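You operate a simulated robot arm through the tools that you are given. There is no shell and no other tool.

Carry out the task below with a simulated robot arm. There is one attempt and no reset: what you move stays moved.

JOB
Zero the counter, then run both bottles on the belt past it to the end.
Fine: push the guide rail to narrow and lift the gate before you start; stop the belt once both stand at the end.
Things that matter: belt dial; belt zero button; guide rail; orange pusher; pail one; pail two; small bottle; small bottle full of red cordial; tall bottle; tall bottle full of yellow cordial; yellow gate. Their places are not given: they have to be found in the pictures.

It is judged by the outcome, as a careful person would: the job done as asked, and still so three seconds after it is handed in. It fails if anything else is knocked over, pushed out of place, dropped, spilled or broken.

ROBOT AND FRAMES
A 7-joint arm with a two-finger parallel gripper, fixed in place. Base frame: the origin is at the foot of the arm, x ahead of it, y to its left, z up. Lengths are in m, angles in rad, forces in N, time in s.
With the tool pointing down near the work surface it reaches from about 0.18 to 0.76 m from the base axis. Its first joint turns from -2.496 to 2.496 rad. Payload 3 kg.
The tool frame sits at the grasp point between the pads (the TCP): z along the fingers, y along the line on which they close. The tips reach 0.03 m beyond it. The gripper opens to 0.094 m. The fingers are 0.028 m wide and 0.01 m thick; the gripper's body (0.05 by 0.096 m) begins 0.055 m behind the TCP.
Orientation is that of the tool frame in the base frame, as a unit quaternion [x, y, z, w]. With the fingers straight down and closing along the base's y, the tool's x points along the base's -x, its y along +y and its z along -z.

CONTROLS
- The arm moves only by the tool play_rows. Its argument "rows" is a list of rows, each an object (a shift or turn left out is 0, a gripper value left out holds the last) with "delta_pos": the shift along the tool's x, y, z in m, a list of three; "angular": the turn, a rotation vector about the tool's x, y, z in rad, a list of three; "claw": the closure, from 0 (fully open) to 1 (shut). In form: [{"delta_pos": [x, y, z], "angular": [ax, ay, az], "claw": claw}, ...]. A call has 1 to 20 rows; each row shifts and turns the commanded pose from where the row before left it, along the tool's axes as they then stand. Rows are played at 5 a second. More than 0.05 m and 0.15 rad between two rows, or a gripper value outside its range, and nothing of the call is played. A pose out of reach is approached as far as the arm can. The call stops where the force on the tool passes 90 N (or 10 N more than at its start, if that is more) or the arm is blocked; 0.2 s more then pass. The fingers move at their own pace (about 0.072 m/s each) and stop on an object; they squeeze with about 32 N. The grip force told is the motor's: it shows also when the fingers shut on nothing. Time passes only in rows, and 0.2 s behind the last, so rows that do not move let the fingers close. It gives the time, the measured TCP pose, the force on the tool (base axes), the opening and the grip force at its end, in the units of the frame above (readings bear some noise), with the torque about the TCP (base axes, N m) and any sound that the robot's microphone picked up, and new pictures: "pictures" is both (left out), scene, wrist or none.
- Cameras (640 x 400 px; columns grow to the right, rows downward): "scene" is fixed at [0.2219, 0.4999, 1.4509]; the picture's right is [-0.52, -0.86, 0.00], its down [-0.48, 0.29, -0.83] and it looks along [0.71, -0.43, -0.56] (base axes); focal length 259 px, centre (320, 200). "wrist" rides on the gripper at [0.076, 0.014, -0.103] in the tool frame; the picture's right is [-0.18, 0.98, 0.00], its down [-0.75, -0.14, -0.64] and it looks along [-0.63, -0.12, 0.77] (tool axes); focal length 243 px, centre (320, 200).
- pixel_to_xyz(camera, pixels): for up to 12 pixels [column, row] of the newest picture of that camera ("zoom" is the newest enlarged one), the place [x, y, z] in the base frame of the surface seen there, good to about 0.002 m. It takes no simulated time.
- close_up(camera, box): a new picture of the part [left, top, right, bottom] of that camera's present view, enlarged. It takes no simulated time.
- sign_off(): hands the job in; it is judged then, once.

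Leave the gripper open and the arm clear of the work at the hand-in unless told otherwise.

The tools are called after ">>>" as name(argument=value, ...) on one line, values as JSON. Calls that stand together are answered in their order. play_rows: Moves the arm, as the interface text tells. Its arguments: {"type":"object","properties":{"rows":{"type":"array","items":{"type":"object","properties":{"delta_pos":{"type":"array","items":{"type":"number"}},"angular":{"type":"array","items":{"type":"number"}},"claw":{"type":"number"}}}},"pictures":{"type":"string","enum":["both","scene","wrist","none"]}},"required":["rows"]} The other tools are called the same way: pixel_to_xyz (camera, pixels) gives the place of the surface under pixels of a picture; close_up (camera, box) takes an enlarged picture of a part of a camera's view; sign_off () hands the job in.

At the start:

```text
time: 0.0
ee_pos: [0.5068, 0.0522, 1.2221]
ee_rot: [0.0, 1.0, 0.0, 0.0]
wrist_force: [0.7, 0.0, -0.1]
moment: [0.03, 0.0, 0.0]
opening: 0.0942
gripper_force: 0.0
```

scene: 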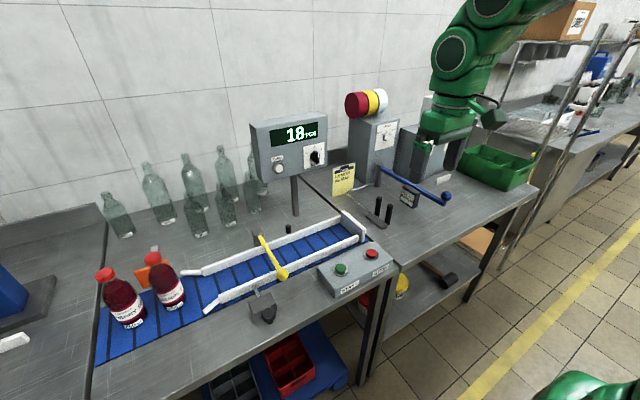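
wrist: 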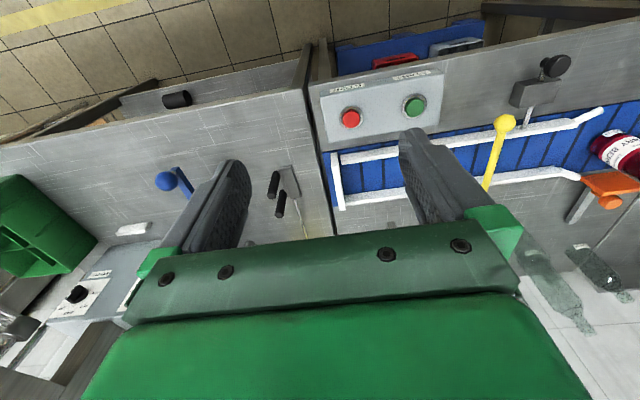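

I see a belt with two red bottles at the left, a yellow gate across it, guide rails, a counter display reading 18, and a control box with green and red buttons. I'll look closer before I move.

>>> close_up(camera="scene", box=[80, 220, 280, 370])

>>> close_up(camera="scene", box=[240, 100, 340, 190])

>>> close_up(camera="scene", box=[220, 200, 400, 330])

>>> close_up(camera="scene", box=[320, 70, 480, 230])

>>> close_up(camera="wrist", box=[320, 20, 640, 260])

```text
2.67 times, centred on (180, 295) of scene
```

zoom: 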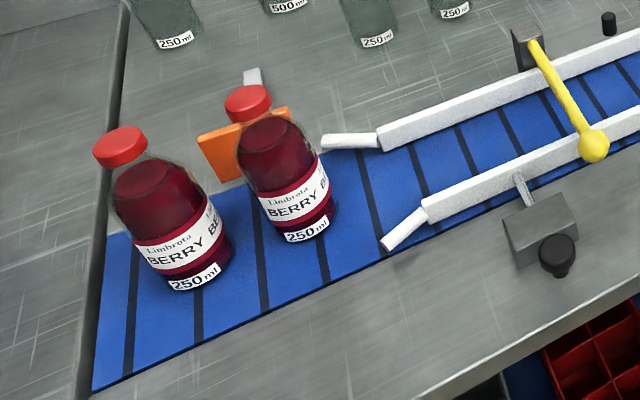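

```text
4.44 times, centred on (290, 145) of scene
```

zoom: 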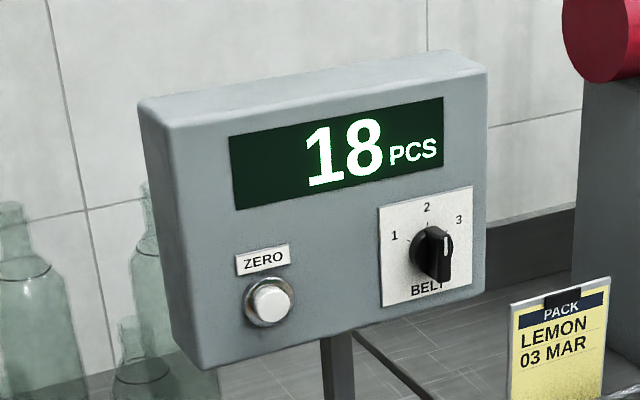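

```text
3.08 times, centred on (310, 265) of scene
```

zoom: 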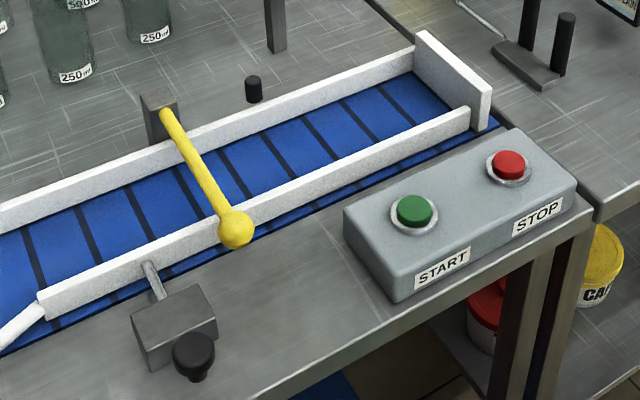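

```text
2.50 times, centred on (400, 150) of scene
```

zoom: 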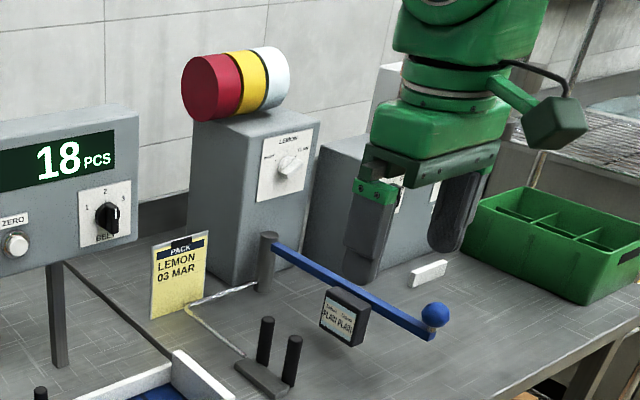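

```text
1.67 times, centred on (480, 140) of wrist
```

zoom: 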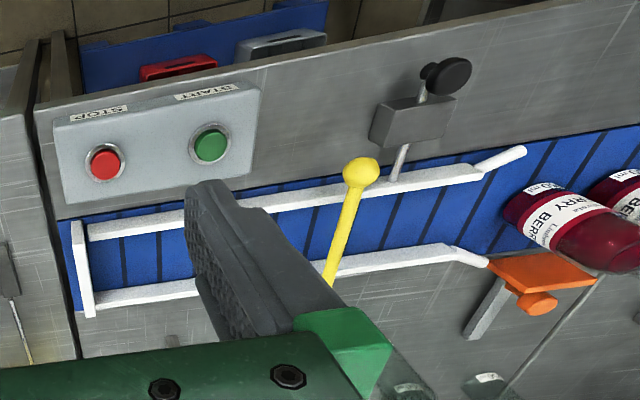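

I'll get the 3D places of the main features: the gate ball, posts, rail, knob, buttons, bottles, zero button and dial.

>>> pixel_to_xyz(camera="scene", pixels=[[282, 274], [260, 238], [268, 314], [262, 303], [341, 267], [372, 252], [345, 292], [125, 320], [105, 274], [172, 298], [157, 258], [150, 275]])

>>> pixel_to_xyz(camera="scene", pixels=[[278, 168], [316, 158], [258, 130], [322, 116], [300, 150], [220, 305], [340, 240], [220, 270], [310, 245], [240, 290], [360, 232], [110, 350]])

>>> close_up(camera="scene", box=[295, 138, 335, 170])

>>> close_up(camera="scene", box=[230, 260, 310, 330])

>>> close_up(camera="scene", box=[90, 230, 200, 340])

```text
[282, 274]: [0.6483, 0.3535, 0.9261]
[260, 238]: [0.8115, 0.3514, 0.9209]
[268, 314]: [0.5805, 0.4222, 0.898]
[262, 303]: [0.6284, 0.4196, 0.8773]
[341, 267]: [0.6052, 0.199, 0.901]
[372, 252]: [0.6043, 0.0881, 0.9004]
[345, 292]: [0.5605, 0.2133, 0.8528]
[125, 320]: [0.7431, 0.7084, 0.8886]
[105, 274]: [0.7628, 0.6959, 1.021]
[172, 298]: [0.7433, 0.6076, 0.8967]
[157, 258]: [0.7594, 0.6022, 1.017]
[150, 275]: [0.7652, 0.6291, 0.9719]
```

```text
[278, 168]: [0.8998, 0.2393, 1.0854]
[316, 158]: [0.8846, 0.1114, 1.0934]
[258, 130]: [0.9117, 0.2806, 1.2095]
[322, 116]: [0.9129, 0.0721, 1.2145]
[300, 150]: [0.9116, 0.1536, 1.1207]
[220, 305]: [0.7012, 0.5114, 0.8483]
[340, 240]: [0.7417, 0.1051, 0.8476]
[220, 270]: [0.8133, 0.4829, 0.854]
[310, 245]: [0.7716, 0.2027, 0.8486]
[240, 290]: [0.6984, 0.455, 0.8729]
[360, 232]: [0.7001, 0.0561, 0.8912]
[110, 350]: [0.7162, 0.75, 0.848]
```

```text
12.50 times, centred on (315, 154) of scene
```

zoom: 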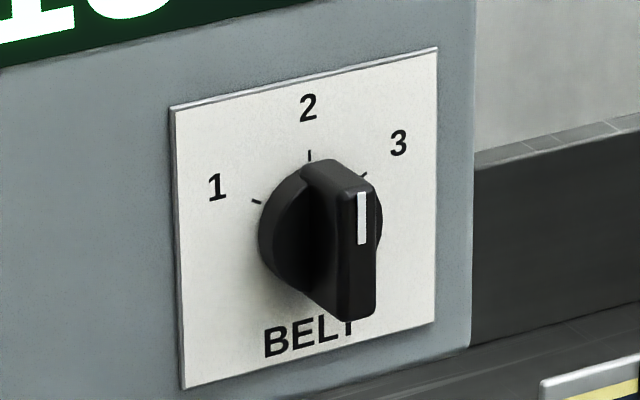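

```text
5.71 times, centred on (270, 295) of scene
```

zoom: 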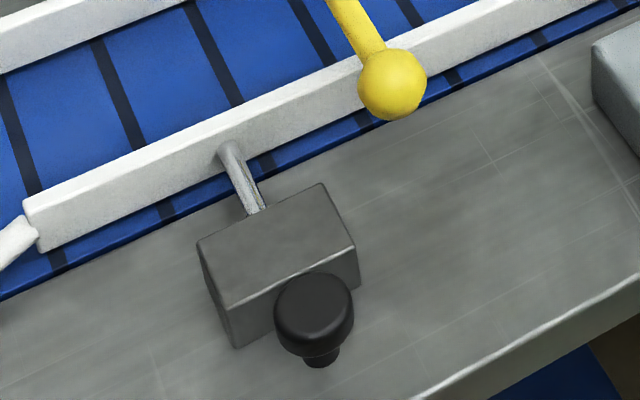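

```text
3.64 times, centred on (145, 285) of scene
```

zoom: 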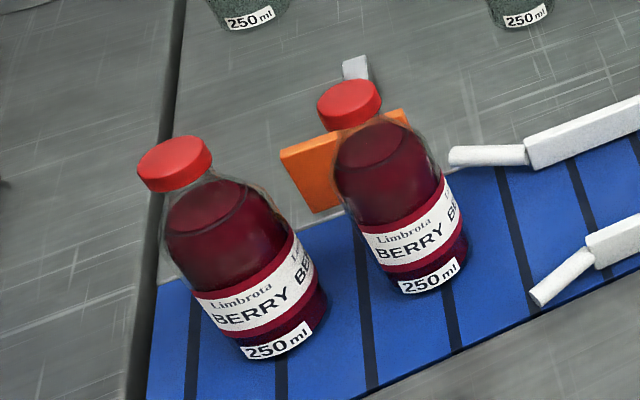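

The dial points at 2. The counter face is vertical at x ≈ 0.912, and the belt runs along −y between x ≈ 0.70 and 0.81. Next I'll pin down the zero button, the knob, the rails and the nearby bottles more exactly.

>>> pixel_to_xyz(camera="scene", pixels=[[255, 185], [250, 155], [228, 165], [192, 170], [282, 166], [281, 170], [366, 222], [352, 240], [288, 228], [430, 195], [335, 180], [230, 205]])

>>> close_up(camera="scene", box=[264, 155, 294, 180])

```text
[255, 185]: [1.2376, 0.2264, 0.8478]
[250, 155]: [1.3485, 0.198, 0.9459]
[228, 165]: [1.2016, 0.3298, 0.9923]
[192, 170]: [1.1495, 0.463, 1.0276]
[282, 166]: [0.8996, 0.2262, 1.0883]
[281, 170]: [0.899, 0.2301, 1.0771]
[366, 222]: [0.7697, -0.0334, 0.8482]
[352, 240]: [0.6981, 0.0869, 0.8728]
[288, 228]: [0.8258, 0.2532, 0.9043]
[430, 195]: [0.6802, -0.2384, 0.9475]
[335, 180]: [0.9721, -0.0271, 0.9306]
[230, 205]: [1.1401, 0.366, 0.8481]
```

```text
16.00 times, centred on (279, 168) of scene
```

zoom: 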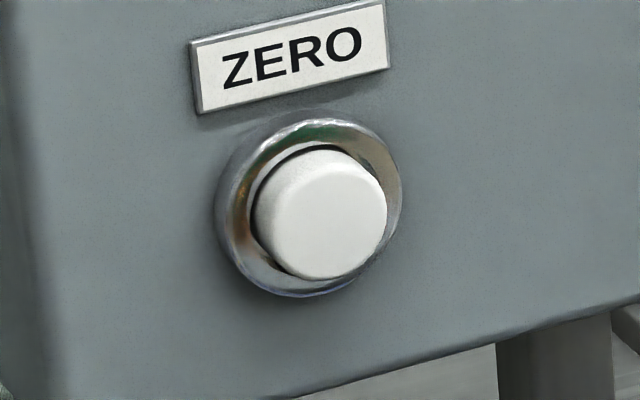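

I'll measure the button's face centre and rim in the zoom, at about (330,215).

>>> pixel_to_xyz(camera="zoom", pixels=[[330, 215], [270, 220], [378, 215], [325, 265], [325, 165], [390, 180]])

>>> close_up(camera="scene", box=[240, 215, 300, 290])

```text
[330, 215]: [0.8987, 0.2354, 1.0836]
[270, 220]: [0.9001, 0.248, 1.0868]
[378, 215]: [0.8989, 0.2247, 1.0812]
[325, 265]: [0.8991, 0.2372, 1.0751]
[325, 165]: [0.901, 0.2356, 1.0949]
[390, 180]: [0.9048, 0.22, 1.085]
```

```text
5.33 times, centred on (270, 252) of scene
```

zoom: 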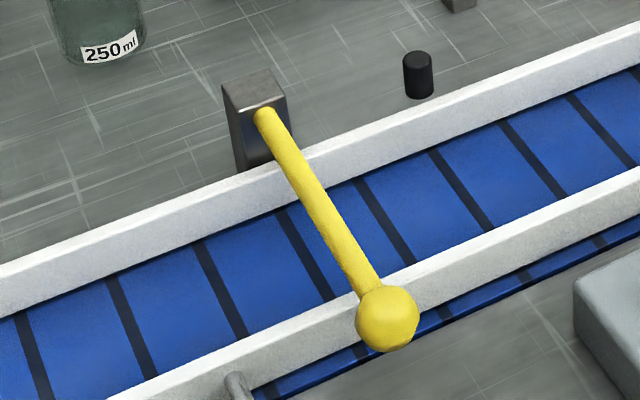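

The zero button's centre is at (0.899, 0.236, 1.085), facing −x. I'll close the fingers, move to about (0.66, 0.236, 1.17) and turn the tool to point along +x.

>>> play_rows(rows=[{"delta_pos": [-0.025, 0.0307, 0.009], "claw": 1}, {"delta_pos": [-0.025, 0.0307, 0.009]}, {"delta_pos": [-0.025, 0.0307, 0.009]}, {"delta_pos": [-0.025, 0.0307, 0.009]}, {"delta_pos": [-0.025, 0.0307, 0.009]}, {"delta_pos": [-0.025, 0.0307, 0.009]}, {"angular": [0, -0.1428, 0]}, {"angular": [0, -0.1428, 0]}, {"angular": [0, -0.1428, 0]}, {"angular": [0, -0.1428, 0]}, {"angular": [0, -0.1428, 0]}, {"angular": [0, -0.1428, 0]}, {"angular": [0, -0.1428, 0]}, {"angular": [0, -0.1428, 0]}, {"angular": [0, -0.1428, 0]}, {"angular": [0, -0.1428, 0]}, {"angular": [0, -0.1428, 0]}, {}])

```text
time: 3.8
ee_pos: [0.6569, 0.2361, 1.1668]
ee_rot: [0.0, 0.706, 0.0, 0.708]
wrist_force: [0.6, 0.1, -0.4]
moment: [-0.03, 0.02, 0.0]
opening: 0.0
gripper_force: 31.8
```

scene: 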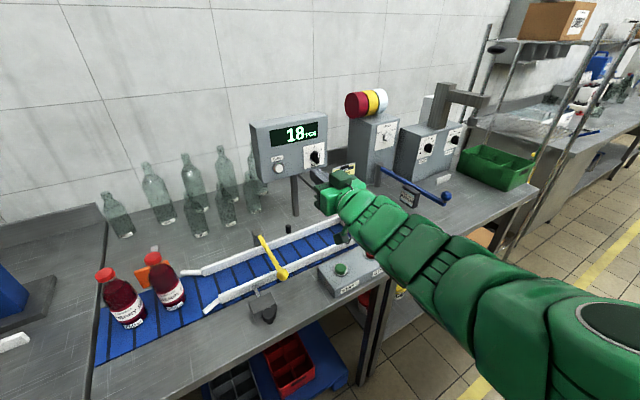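
wrist: 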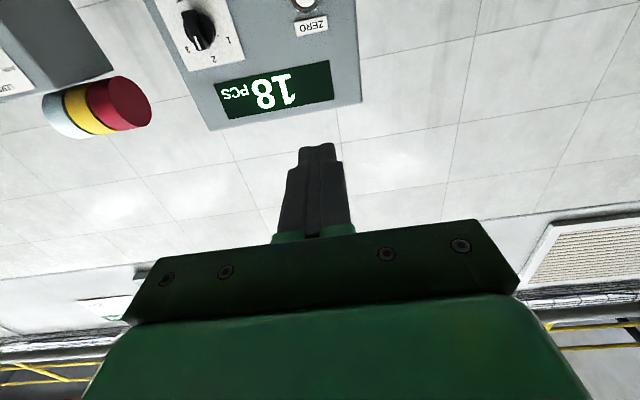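

The tool now points along +x. I'll move down and forward so the tip stops about 2 cm short of the zero button.

>>> play_rows(rows=[{"delta_pos": [0.0164, 0, 0.038]}, {"delta_pos": [0.0164, 0, 0.038]}, {"delta_pos": [0.0164, 0, 0.038]}, {"delta_pos": [0.0164, 0, 0.038]}, {"delta_pos": [0.0164, 0, 0.038]}, {}])

```text
time: 5.2
ee_pos: [0.8451, 0.2372, 1.0845]
ee_rot: [0.0, 0.708, -0.001, 0.707]
wrist_force: [0.3, -0.9, 0.0]
moment: [0.02, 0.0, 0.04]
opening: 0.0001
gripper_force: 32.2
```

scene: 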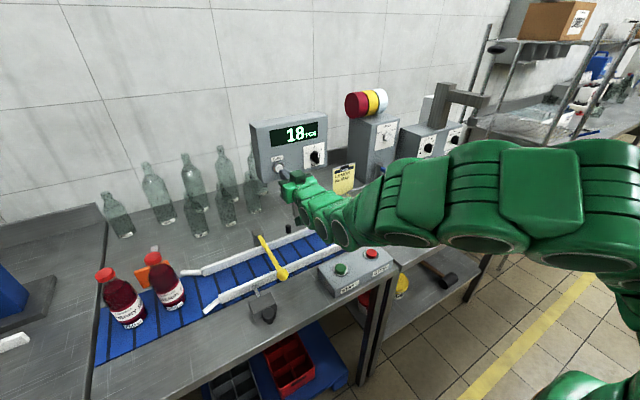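
wrist: 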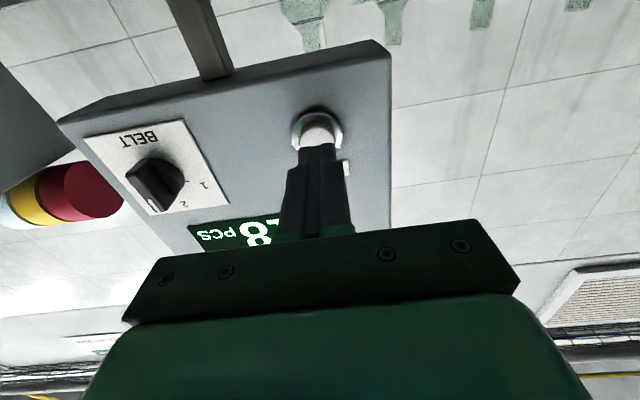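

The tip is about 2 cm from the button and aligned with it. I'll take a closer look at the dial in this view before pressing.

>>> close_up(camera="wrist", box=[80, 100, 240, 220])

>>> close_up(camera="scene", box=[295, 138, 335, 170])

```text
3.33 times, centred on (160, 160) of wrist
```

zoom: 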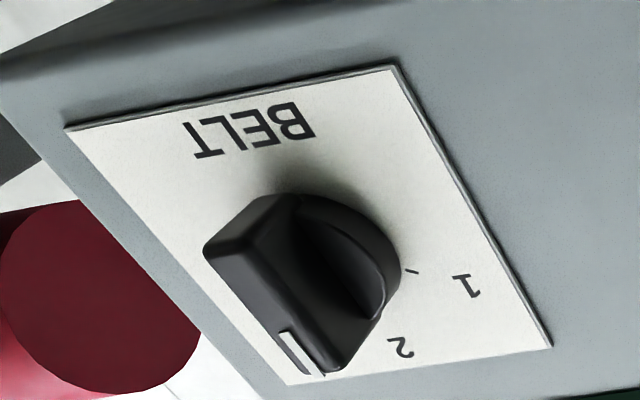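

```text
12.50 times, centred on (315, 154) of scene
```

zoom: 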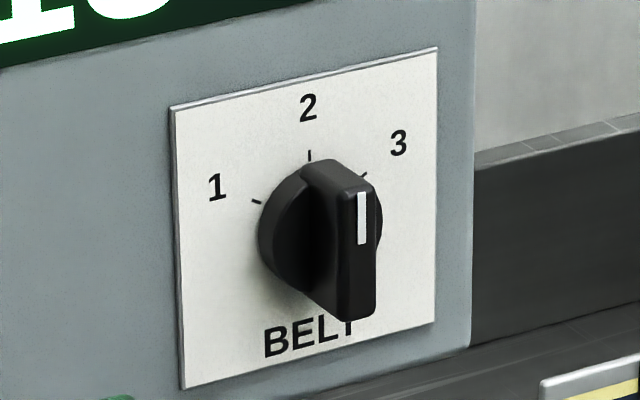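

The dial's handle is parallel to the panel's vertical edges, so it stands at 2. Now I'll press the zero button gently in small steps.

>>> play_rows(rows=[{"delta_pos": [0.0, 0, 0.018]}, {"delta_pos": [0, 0, 0.005]}, {"delta_pos": [0, 0, 0.003]}, {"delta_pos": [0, 0, 0.003]}, {}])

```text
time: 6.4
ee_pos: [0.8744, 0.2366, 1.0852]
ee_rot: [-0.001, 0.706, 0.001, 0.708]
wrist_force: [-24.6, -4.5, 8.0]
moment: [0.01, -0.16, -0.17]
opening: 0.0
gripper_force: 31.9
heard: click
```

scene: 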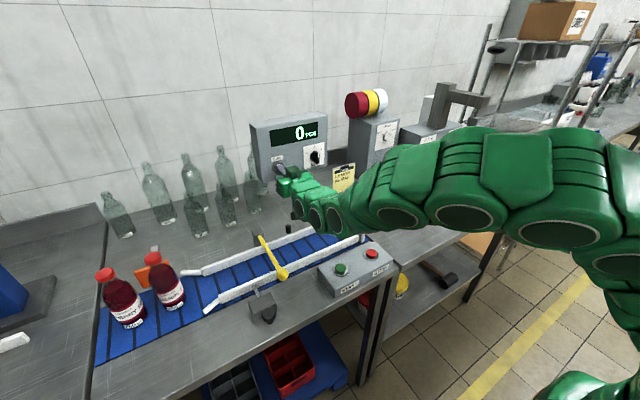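
wrist: 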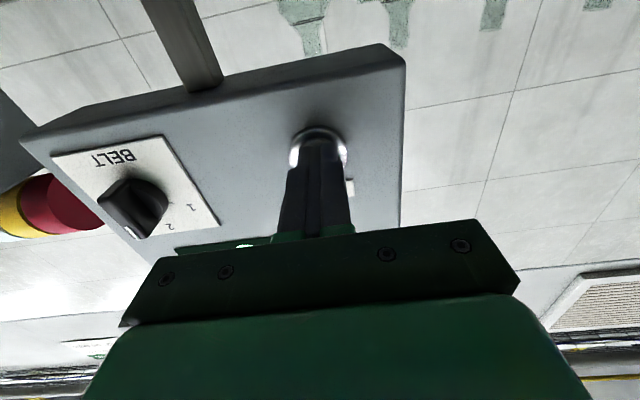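

The click was heard and the display shows 0. I'll back straight off and turn the tool to a steep downward pitch. The fingers get set about half open for grasping the gate's ball by its ±y sides.

>>> play_rows(rows=[{"delta_pos": [0, 0, -0.02]}, {"delta_pos": [0, 0, -0.045]}, {"delta_pos": [0, 0, -0.045]}, {"delta_pos": [0, 0, -0.045]}, {"delta_pos": [-0.03, 0.03, -0.02]}, {"angular": [0, 0.1339, 0]}, {"angular": [0, 0.1339, 0]}, {"angular": [0, 0.1339, 0]}, {"angular": [0, 0.1339, 0]}, {"angular": [0, 0.1339, 0]}, {"angular": [0, 0.1339, 0]}, {"angular": [0, 0.1339, 0]}, {"angular": [0, 0.1339, 0], "claw": 0.4}, {}])

>>> close_up(camera="scene", box=[270, 110, 340, 180])

>>> pixel_to_xyz(camera="scene", pixels=[[281, 274], [281, 268], [276, 273], [287, 273], [272, 257], [265, 244], [252, 296], [270, 288], [258, 240], [256, 233]])

```text
time: 9.4
ee_pos: [0.6998, 0.2661, 1.1142]
ee_rot: [0.0, 0.969, 0.0, 0.246]
wrist_force: [0.7, -1.1, 0.6]
moment: [0.03, -0.04, -0.04]
opening: 0.0564
gripper_force: 0.0
```

scene: 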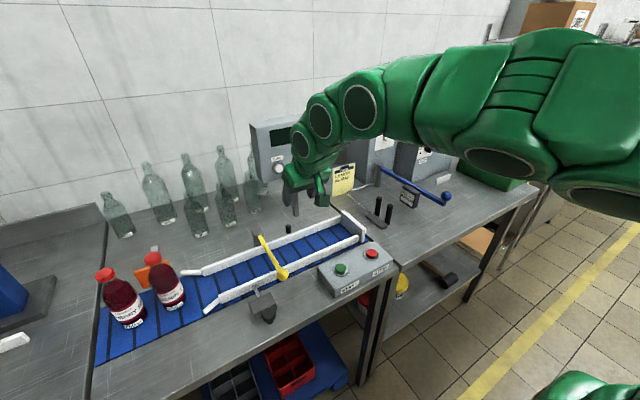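
wrist: 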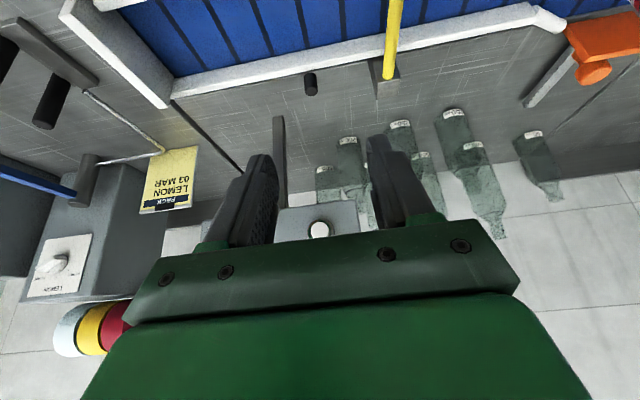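

```text
5.71 times, centred on (305, 145) of scene
```

zoom: 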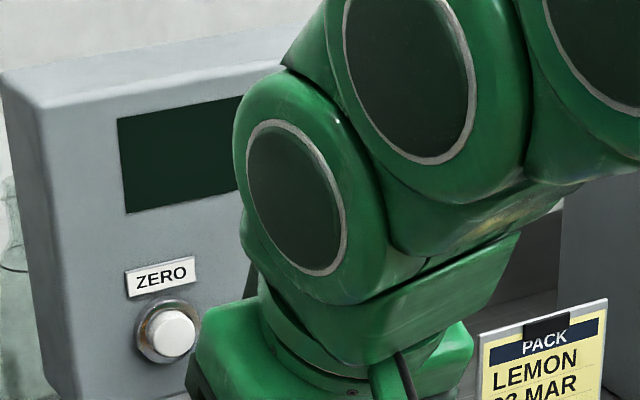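

```text
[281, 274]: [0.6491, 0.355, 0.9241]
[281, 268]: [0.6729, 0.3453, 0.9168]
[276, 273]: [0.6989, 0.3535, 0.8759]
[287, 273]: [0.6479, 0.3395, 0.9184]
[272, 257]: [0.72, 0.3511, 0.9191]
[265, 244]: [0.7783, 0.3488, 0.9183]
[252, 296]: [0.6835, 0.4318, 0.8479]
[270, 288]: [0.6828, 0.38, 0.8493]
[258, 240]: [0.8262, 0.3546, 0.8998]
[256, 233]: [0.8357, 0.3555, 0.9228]
```

The ball's centre works out at about (0.658, 0.351, 0.912) and the gate's pivot at about x = 0.82. I'll go to a point 10 cm back from the ball along the tilted tool axis.

>>> play_rows(rows=[{"delta_pos": [0.0331, 0.0211, 0.0133]}, {"delta_pos": [0.0331, 0.0211, 0.0133]}, {"delta_pos": [0.0331, 0.0211, 0.0133]}, {"delta_pos": [0.0331, 0.0211, 0.0133]}, {}])

>>> close_up(camera="wrist", box=[200, 0, 440, 240])

```text
time: 10.6
ee_pos: [0.6104, 0.3479, 1.0021]
ee_rot: [0.0, 0.969, 0.0, 0.247]
wrist_force: [0.4, 0.4, 0.0]
moment: [0.02, 0.0, -0.02]
opening: 0.0563
gripper_force: 0.1
```

scene: 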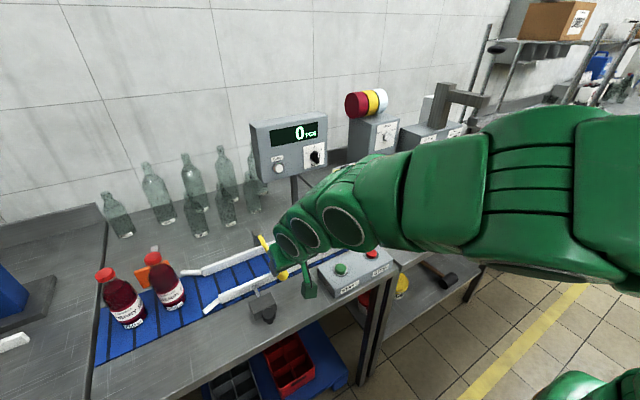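
wrist: 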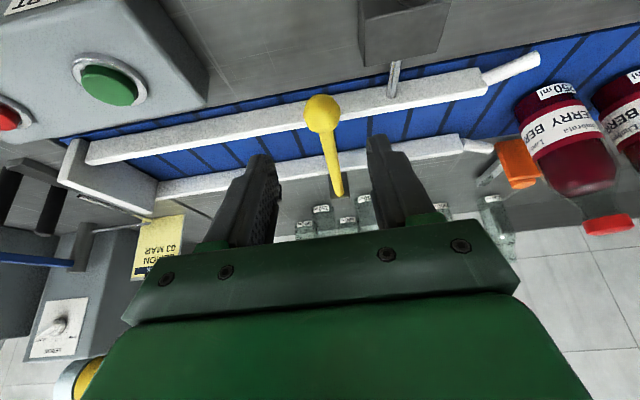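

```text
1.67 times, centred on (320, 120) of wrist
```

zoom: 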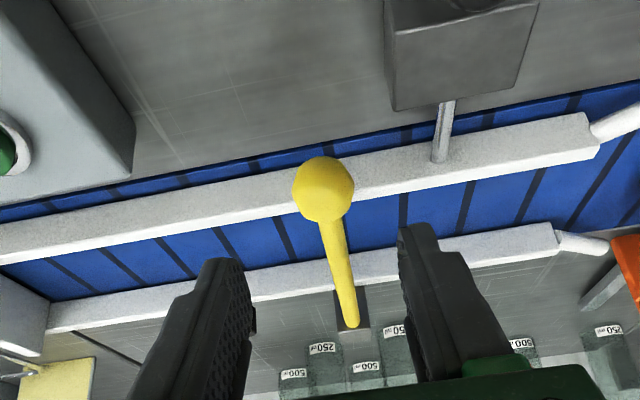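

I'll cross-check the ball and the bar from the wrist camera, with the ball at (321,114).

>>> pixel_to_xyz(camera="wrist", pixels=[[321, 114], [310, 114], [334, 114], [321, 100], [328, 145], [337, 190], [395, 45], [390, 20], [330, 60], [395, 80]])

```text
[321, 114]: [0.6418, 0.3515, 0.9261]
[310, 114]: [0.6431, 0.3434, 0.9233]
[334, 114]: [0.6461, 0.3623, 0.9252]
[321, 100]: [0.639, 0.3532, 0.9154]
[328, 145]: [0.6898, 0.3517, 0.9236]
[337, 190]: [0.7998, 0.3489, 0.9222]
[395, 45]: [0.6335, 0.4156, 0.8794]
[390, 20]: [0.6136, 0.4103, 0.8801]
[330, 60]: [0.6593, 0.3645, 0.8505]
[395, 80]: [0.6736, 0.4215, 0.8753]
```

The estimates agree, with the ball's centre at (0.655, 0.351, 0.914). I'll advance along the tool axis and close on the ball.

>>> play_rows(rows=[{"delta_pos": [0.001, 0, 0.0326]}, {"delta_pos": [0.001, 0, 0.0326]}, {"delta_pos": [0.001, 0, 0.0326]}, {}, {"claw": 1}, {}, {}, {}])

>>> close_up(camera="wrist", box=[200, 0, 440, 240])

```text
time: 12.4
ee_pos: [0.6518, 0.35, 0.9139]
ee_rot: [0.0, 0.969, 0.0, 0.247]
wrist_force: [6.4, -2.8, -0.6]
moment: [0.01, 0.22, -0.01]
opening: 0.031
gripper_force: 44.8
```

scene: 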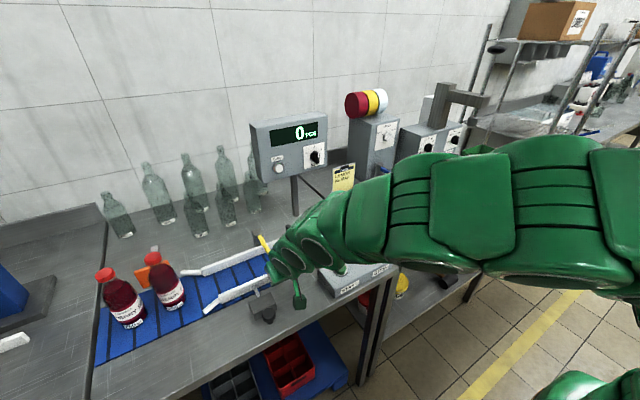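
wrist: 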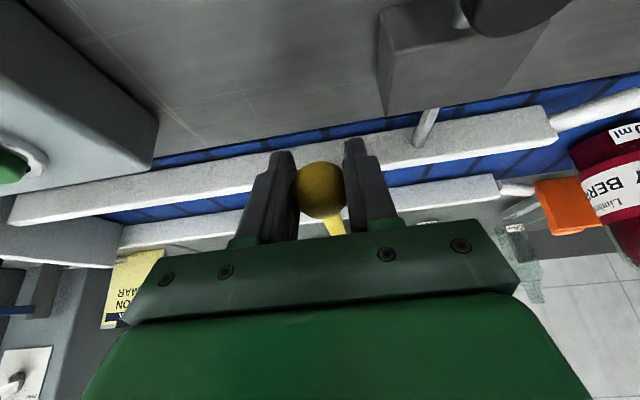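

```text
1.67 times, centred on (320, 120) of wrist
```

zoom: 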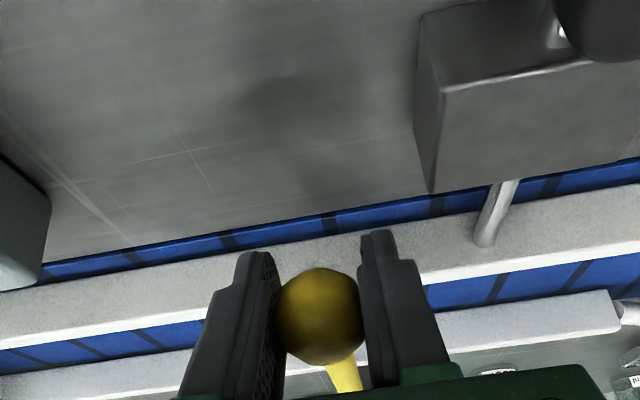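

The ball is gripped, with an opening of 0.031 m. I'll lift it along an arc about the pivot, gradually pitching the tool forward, and check the forces after the first 0.5 rad.

>>> play_rows(rows=[{"delta_pos": [-0.00859, 0, -0.01408], "angular": [0, -0.067, 0]}, {"delta_pos": [-0.0108, 0, -0.01246], "angular": [0, -0.067, 0]}, {"delta_pos": [-0.01272, 0, -0.01049], "angular": [0, -0.067, 0]}, {"delta_pos": [-0.0143, 0, -0.00823], "angular": [0, -0.067, 0]}, {"delta_pos": [-0.01545, 0, -0.00574], "angular": [0, -0.067, 0]}])

```text
time: 13.6
ee_pos: [0.67, 0.3502, 0.9965]
ee_rot: [-0.001, 0.914, 0.0, 0.406]
wrist_force: [-4.7, -1.4, -5.8]
moment: [-0.01, 1.08, 0.0]
opening: 0.0315
gripper_force: 44.7
```

scene: 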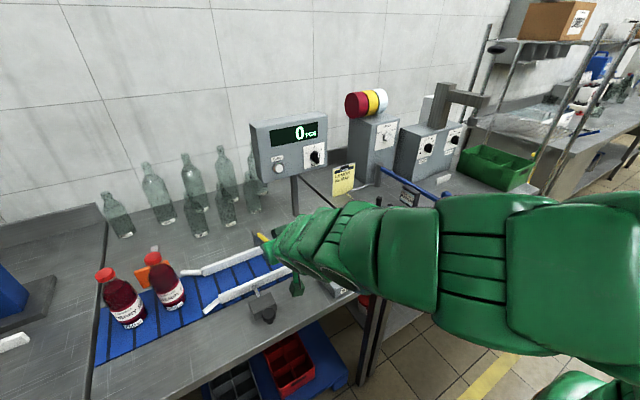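
wrist: 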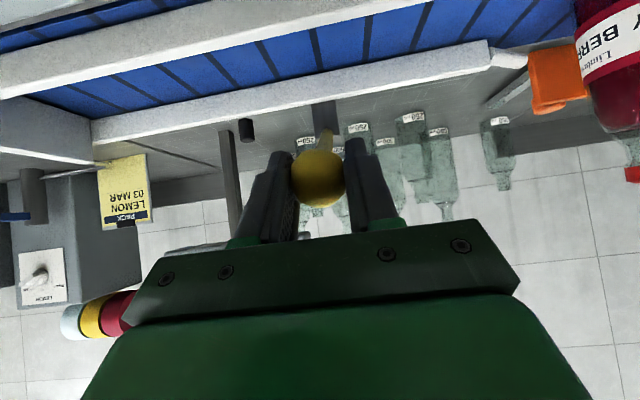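

The forces are small and the ball follows. I'll carry on along the arc to about 1.0 rad.

>>> play_rows(rows=[{"delta_pos": [-0.01619, 0, -0.0031], "angular": [0, -0.067, 0]}, {"delta_pos": [-0.01649, 0, -0.00036], "angular": [0, -0.067, 0]}, {"delta_pos": [-0.01632, 0, 0.00239], "angular": [0, -0.067, 0]}, {"delta_pos": [-0.0157, 0, 0.00506], "angular": [0, -0.067, 0]}, {"delta_pos": [-0.01464, 0, 0.00761], "angular": [0, -0.067, 0]}])

```text
time: 14.8
ee_pos: [0.7284, 0.3496, 1.0553]
ee_rot: [0.008, 0.835, 0.006, 0.55]
wrist_force: [4.6, 3.1, -12.6]
moment: [0.25, 0.85, -0.12]
opening: 0.0318
gripper_force: 45.5
```

scene: 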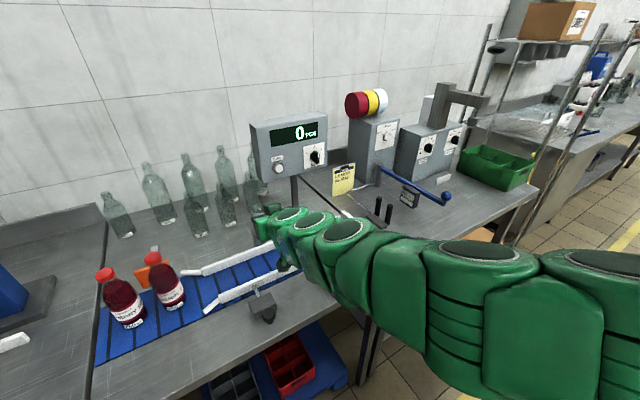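
wrist: 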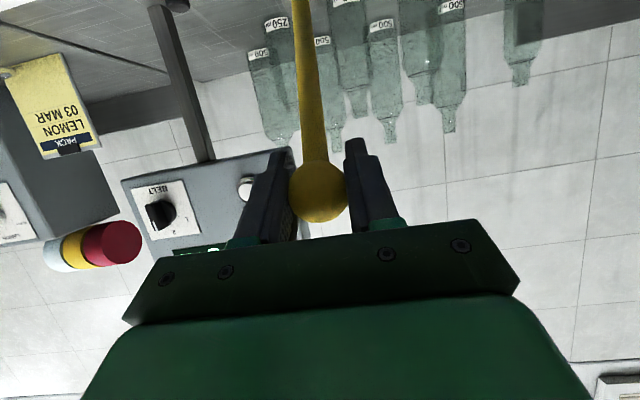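

The gate is lifting well, with small forces. I'll go on to about 1.4 rad.

>>> play_rows(rows=[{"delta_pos": [-0.01277, 0, 0.00963], "angular": [0, -0.067, 0]}, {"delta_pos": [-0.01098, 0, 0.01162], "angular": [0, -0.067, 0]}, {"delta_pos": [-0.00891, 0, 0.01329], "angular": [0, -0.067, 0]}, {"delta_pos": [-0.00657, 0, 0.01458], "angular": [0, -0.067, 0]}])

```text
time: 15.8
ee_pos: [0.7884, 0.3493, 1.0811]
ee_rot: [0.001, 0.751, 0.0, 0.66]
wrist_force: [-10.4, 0.2, 15.0]
moment: [0.05, 0.99, 0.02]
opening: 0.0312
gripper_force: 45.3
```

scene: 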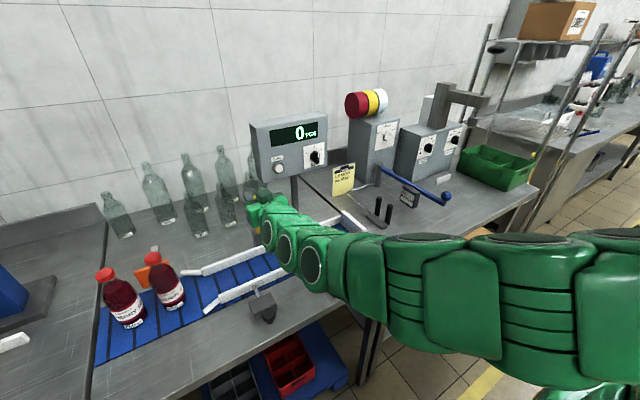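
wrist: 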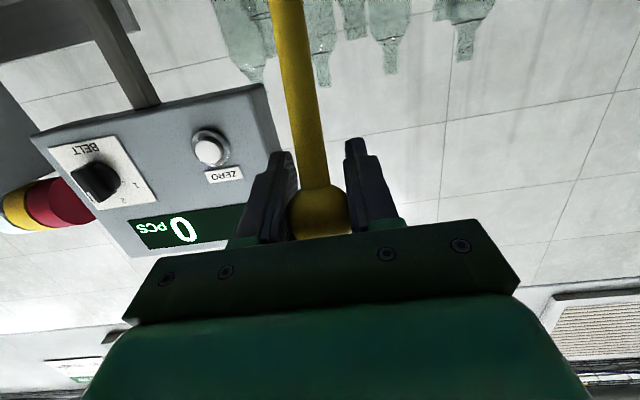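

The bar is almost upright, and the ball is pressing up a little on the fingers. I'll ease up slightly and carry it on to vertical.

>>> play_rows(rows=[{"delta_pos": [-0.0075, 0, 0.015], "angular": [0, -0.067, 0]}, {"delta_pos": [-0.0025, 0, 0.0155], "angular": [0, -0.067, 0]}, {}])

>>> pixel_to_xyz(camera="wrist", pixels=[[318, 210], [305, 120], [297, 80], [290, 30]])

```text
time: 16.6
ee_pos: [0.8188, 0.3498, 1.0909]
ee_rot: [0.001, 0.704, 0.0, 0.71]
wrist_force: [-9.0, -10.1, 57.5]
moment: [0.0, 0.44, 0.32]
opening: 0.0312
gripper_force: 44.8
```

scene: 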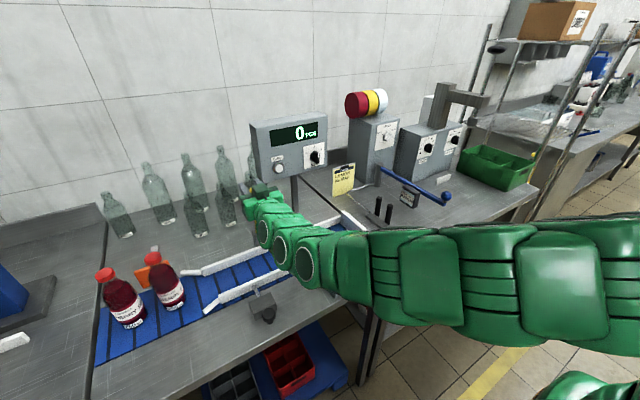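
wrist: 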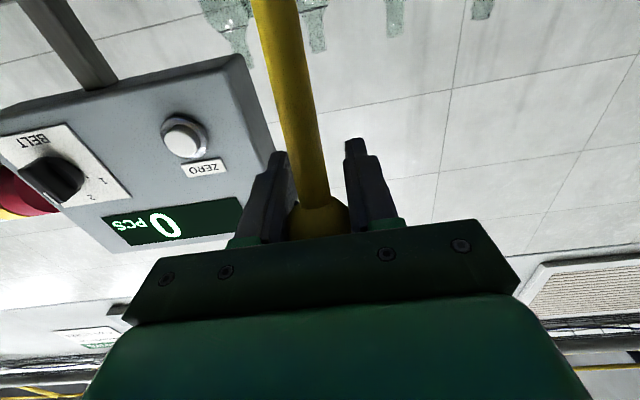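

```text
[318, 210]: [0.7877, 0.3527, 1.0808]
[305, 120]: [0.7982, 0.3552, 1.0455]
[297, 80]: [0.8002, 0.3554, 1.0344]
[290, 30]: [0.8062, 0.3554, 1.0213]
```

The bar still leans about 0.2 rad short of vertical, because the true pivot lies further back, near x ≈ 0.84. I'll raise the tool to relieve the force and then push gently on in +x.

>>> play_rows(rows=[{"delta_pos": [-0.006, 0, 0]}, {"delta_pos": [-0.004, 0, 0.005]}, {"delta_pos": [-0.001, 0, 0.009]}, {"delta_pos": [0, 0, 0.009]}, {}])

>>> pixel_to_xyz(camera="wrist", pixels=[[318, 215], [305, 140], [295, 80], [285, 30], [270, 10]])

```text
time: 17.8
ee_pos: [0.8424, 0.3504, 1.097]
ee_rot: [-0.001, 0.708, 0.001, 0.706]
wrist_force: [0.9, -6.0, -15.8]
moment: [0.19, -0.05, 0.22]
opening: 0.0308
gripper_force: 45.4
```

scene: 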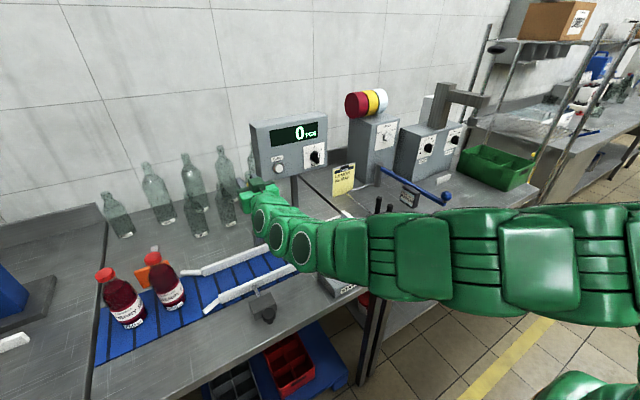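
wrist: 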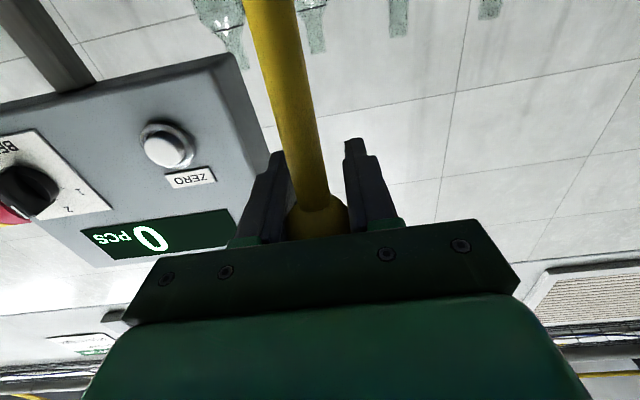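

```text
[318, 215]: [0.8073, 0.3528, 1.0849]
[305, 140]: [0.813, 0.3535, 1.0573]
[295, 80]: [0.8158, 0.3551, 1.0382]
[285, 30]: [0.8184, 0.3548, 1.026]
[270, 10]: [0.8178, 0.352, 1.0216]
```

The bar is about 0.17 rad from vertical. I'll push on another 3 cm or so in +x and watch the force.

>>> play_rows(rows=[{"delta_pos": [0, 0, 0.009]}, {"delta_pos": [0, 0, 0.009]}, {"delta_pos": [0, 0, 0.009]}, {"delta_pos": [0, 0, 0.009]}, {}])

>>> pixel_to_xyz(camera="wrist", pixels=[[318, 215], [305, 140], [295, 80], [285, 30], [270, 10]])

```text
time: 19.0
ee_pos: [0.8784, 0.3501, 1.0991]
ee_rot: [0.001, 0.706, -0.001, 0.708]
wrist_force: [4.5, -9.5, 15.5]
moment: [0.12, -0.1, 0.32]
opening: 0.031
gripper_force: 45.0
```

scene: 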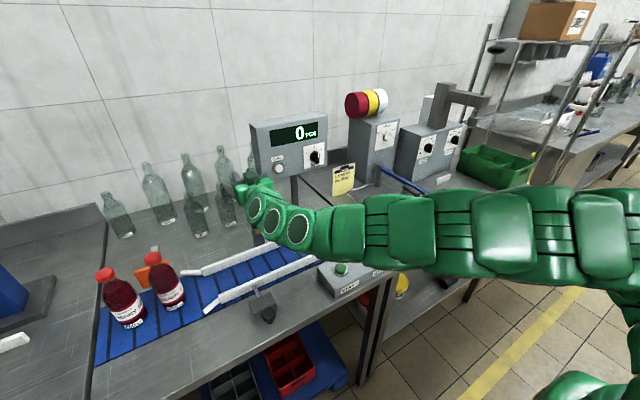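
wrist: 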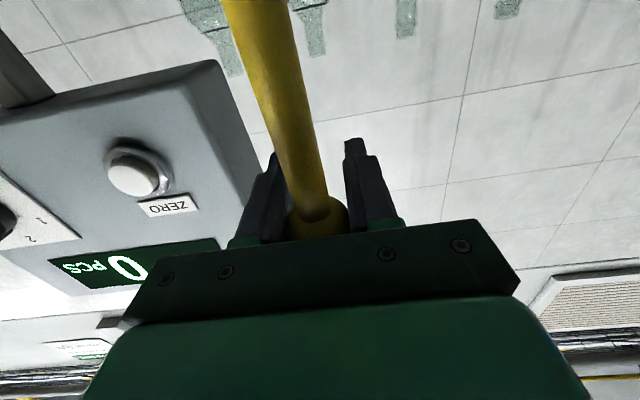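

```text
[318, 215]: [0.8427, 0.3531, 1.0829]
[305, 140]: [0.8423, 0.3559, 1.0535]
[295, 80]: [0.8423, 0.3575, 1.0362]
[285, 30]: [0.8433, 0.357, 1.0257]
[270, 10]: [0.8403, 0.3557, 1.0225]
```

The bar now stands vertical with its front face at x ≈ 0.842. I'll open the fingers a little in place, still around the ball, to see whether it stays up.

>>> play_rows(rows=[{"claw": 0.5}, {}, {}, {}, {}])

>>> pixel_to_xyz(camera="wrist", pixels=[[318, 215], [305, 140], [295, 80], [285, 30], [270, 10]])

```text
time: 20.2
ee_pos: [0.8794, 0.352, 1.0977]
ee_rot: [-0.001, 0.707, 0.001, 0.708]
wrist_force: [0.1, 0.0, 0.0]
moment: [-0.03, 0.01, 0.01]
opening: 0.0469
gripper_force: 0.0
```

scene: 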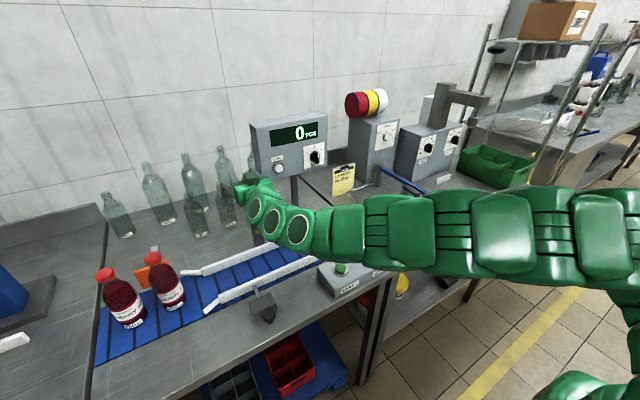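
wrist: 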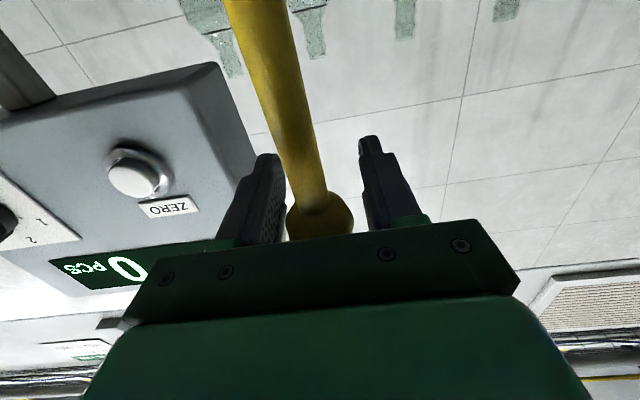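

```text
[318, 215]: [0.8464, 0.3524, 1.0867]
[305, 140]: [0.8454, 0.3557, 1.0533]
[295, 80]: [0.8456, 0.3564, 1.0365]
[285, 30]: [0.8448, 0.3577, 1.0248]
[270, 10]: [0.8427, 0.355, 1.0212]
```

The gate stays upright on its own. I'll back straight off in −x, shift to y ≈ 0.42, turn the tool to point down and shut the fingers for the rail knob.

>>> play_rows(rows=[{"claw": 0.3}, {"delta_pos": [0, 0, -0.03]}, {"delta_pos": [0, 0, -0.045]}, {"delta_pos": [0, 0, -0.045]}, {"delta_pos": [0, 0.015, -0.045]}, {"delta_pos": [0, 0.018, -0.045]}, {"delta_pos": [0, 0.018, -0.045]}, {"delta_pos": [0, 0.018, -0.045]}, {"angular": [0, 0.1428, 0]}, {"angular": [0, 0.1428, 0]}, {"angular": [0, 0.1428, 0]}, {"angular": [0, 0.1428, 0]}, {"angular": [0, 0.1428, 0]}, {"angular": [0, 0.1428, 0]}, {"angular": [0, 0.1428, 0]}, {"angular": [0, 0.1428, 0]}, {"angular": [0, 0.1428, 0]}, {"angular": [0, 0.1428, 0], "claw": 1}])

>>> close_up(camera="wrist", box=[160, 0, 480, 200])

```text
time: 24.0
ee_pos: [0.5774, 0.4203, 1.0963]
ee_rot: [0.0, 0.998, 0.0, 0.07]
wrist_force: [0.9, 0.1, -0.6]
moment: [-0.02, -0.03, 0.0]
opening: 0.0103
gripper_force: 0.0
```

scene: 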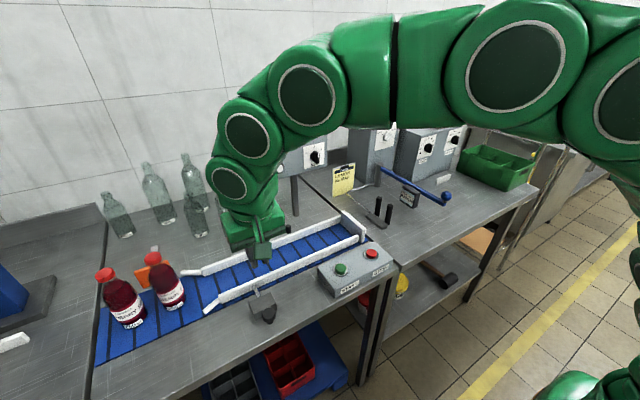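
wrist: 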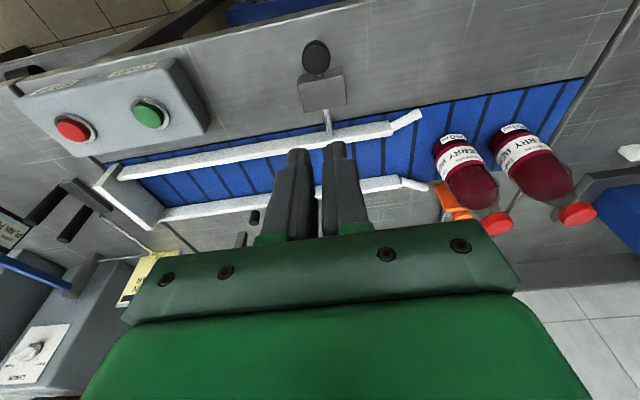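

```text
2.00 times, centred on (320, 100) of wrist
```

zoom: 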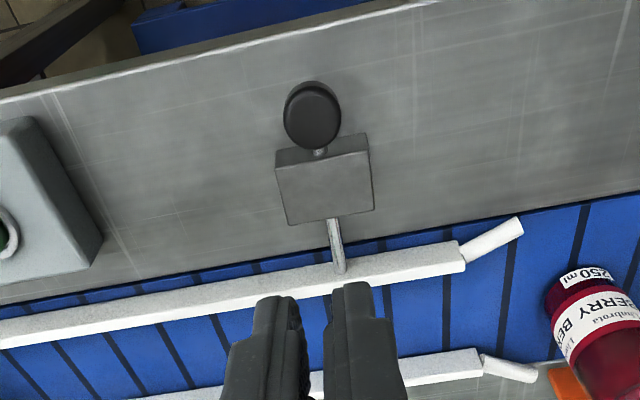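

I see the knob, the block and the rod. I'll measure them.

>>> pixel_to_xyz(camera="zoom", pixels=[[312, 115], [290, 112], [335, 112], [312, 90], [318, 145], [320, 152], [330, 165], [290, 220], [372, 205], [337, 230], [250, 275], [100, 40]])

>>> pixel_to_xyz(camera="scene", pixels=[[268, 314], [262, 313], [274, 313], [269, 320], [268, 306]])

```text
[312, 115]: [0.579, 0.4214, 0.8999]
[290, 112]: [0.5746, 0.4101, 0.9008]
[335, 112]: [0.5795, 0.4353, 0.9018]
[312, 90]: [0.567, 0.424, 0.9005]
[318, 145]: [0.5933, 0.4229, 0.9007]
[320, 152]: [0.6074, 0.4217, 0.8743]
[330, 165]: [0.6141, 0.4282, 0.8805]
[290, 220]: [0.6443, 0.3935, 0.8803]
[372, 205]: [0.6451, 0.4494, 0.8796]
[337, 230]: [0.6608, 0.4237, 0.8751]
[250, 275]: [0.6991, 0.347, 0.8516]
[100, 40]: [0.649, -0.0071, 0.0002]
```

```text
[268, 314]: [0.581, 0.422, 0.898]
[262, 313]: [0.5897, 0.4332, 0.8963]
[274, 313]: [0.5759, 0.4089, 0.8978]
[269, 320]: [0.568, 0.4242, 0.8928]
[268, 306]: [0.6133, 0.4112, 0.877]
```

The knob is an upright button with its top at z ≈ 0.900 and its disc spanning x 0.567–0.594, y 0.410–0.435, in front of the block. I'll come down in front of it (−x side) with the fingers shut and pointing down.

>>> play_rows(rows=[{"angular": [0, 0.1428, 0]}, {"delta_pos": [0.031, 0.001, 0]}, {"delta_pos": [0.031, 0.001, 0]}, {"delta_pos": [0, 0, 0.038]}, {"delta_pos": [0, 0, 0.038]}, {"delta_pos": [0, 0, 0.038]}, {"delta_pos": [0, 0, 0.038]}, {"delta_pos": [0, 0, 0.038]}, {}])

>>> close_up(camera="wrist", box=[200, 0, 440, 200])

>>> close_up(camera="scene", box=[190, 210, 350, 340])

```text
time: 26.0
ee_pos: [0.5171, 0.4215, 0.9085]
ee_rot: [0.0, 1.0, 0.0, 0.001]
wrist_force: [0.3, -0.4, 1.0]
moment: [-0.03, 0.02, -0.03]
opening: 0.0
gripper_force: 32.0
```

scene: 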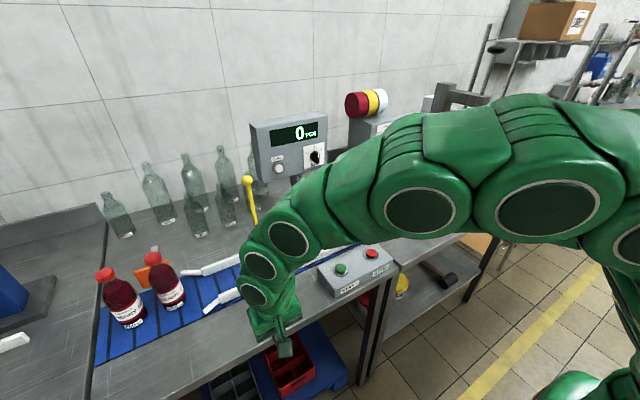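
wrist: 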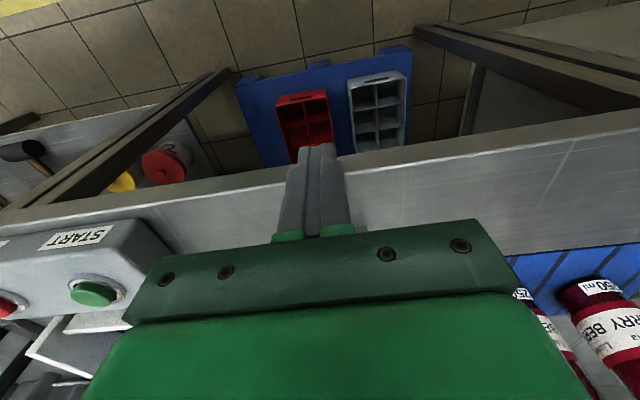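

```text
2.00 times, centred on (320, 100) of wrist
```

zoom: 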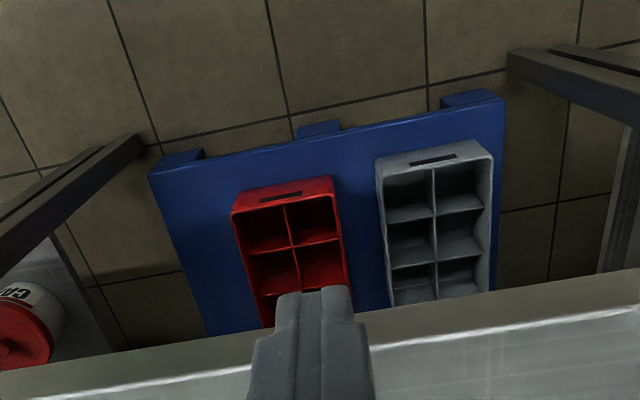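

```text
3.08 times, centred on (270, 275) of scene
```

zoom: 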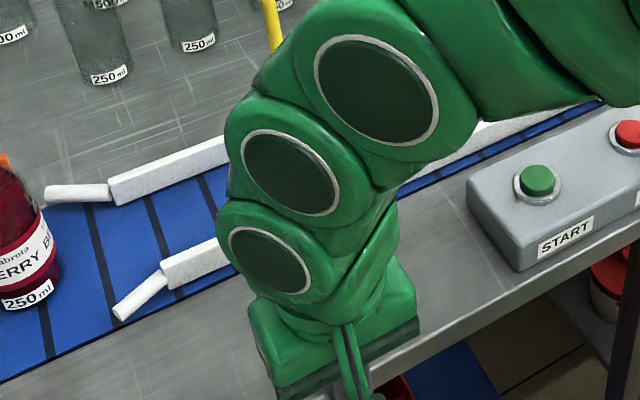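

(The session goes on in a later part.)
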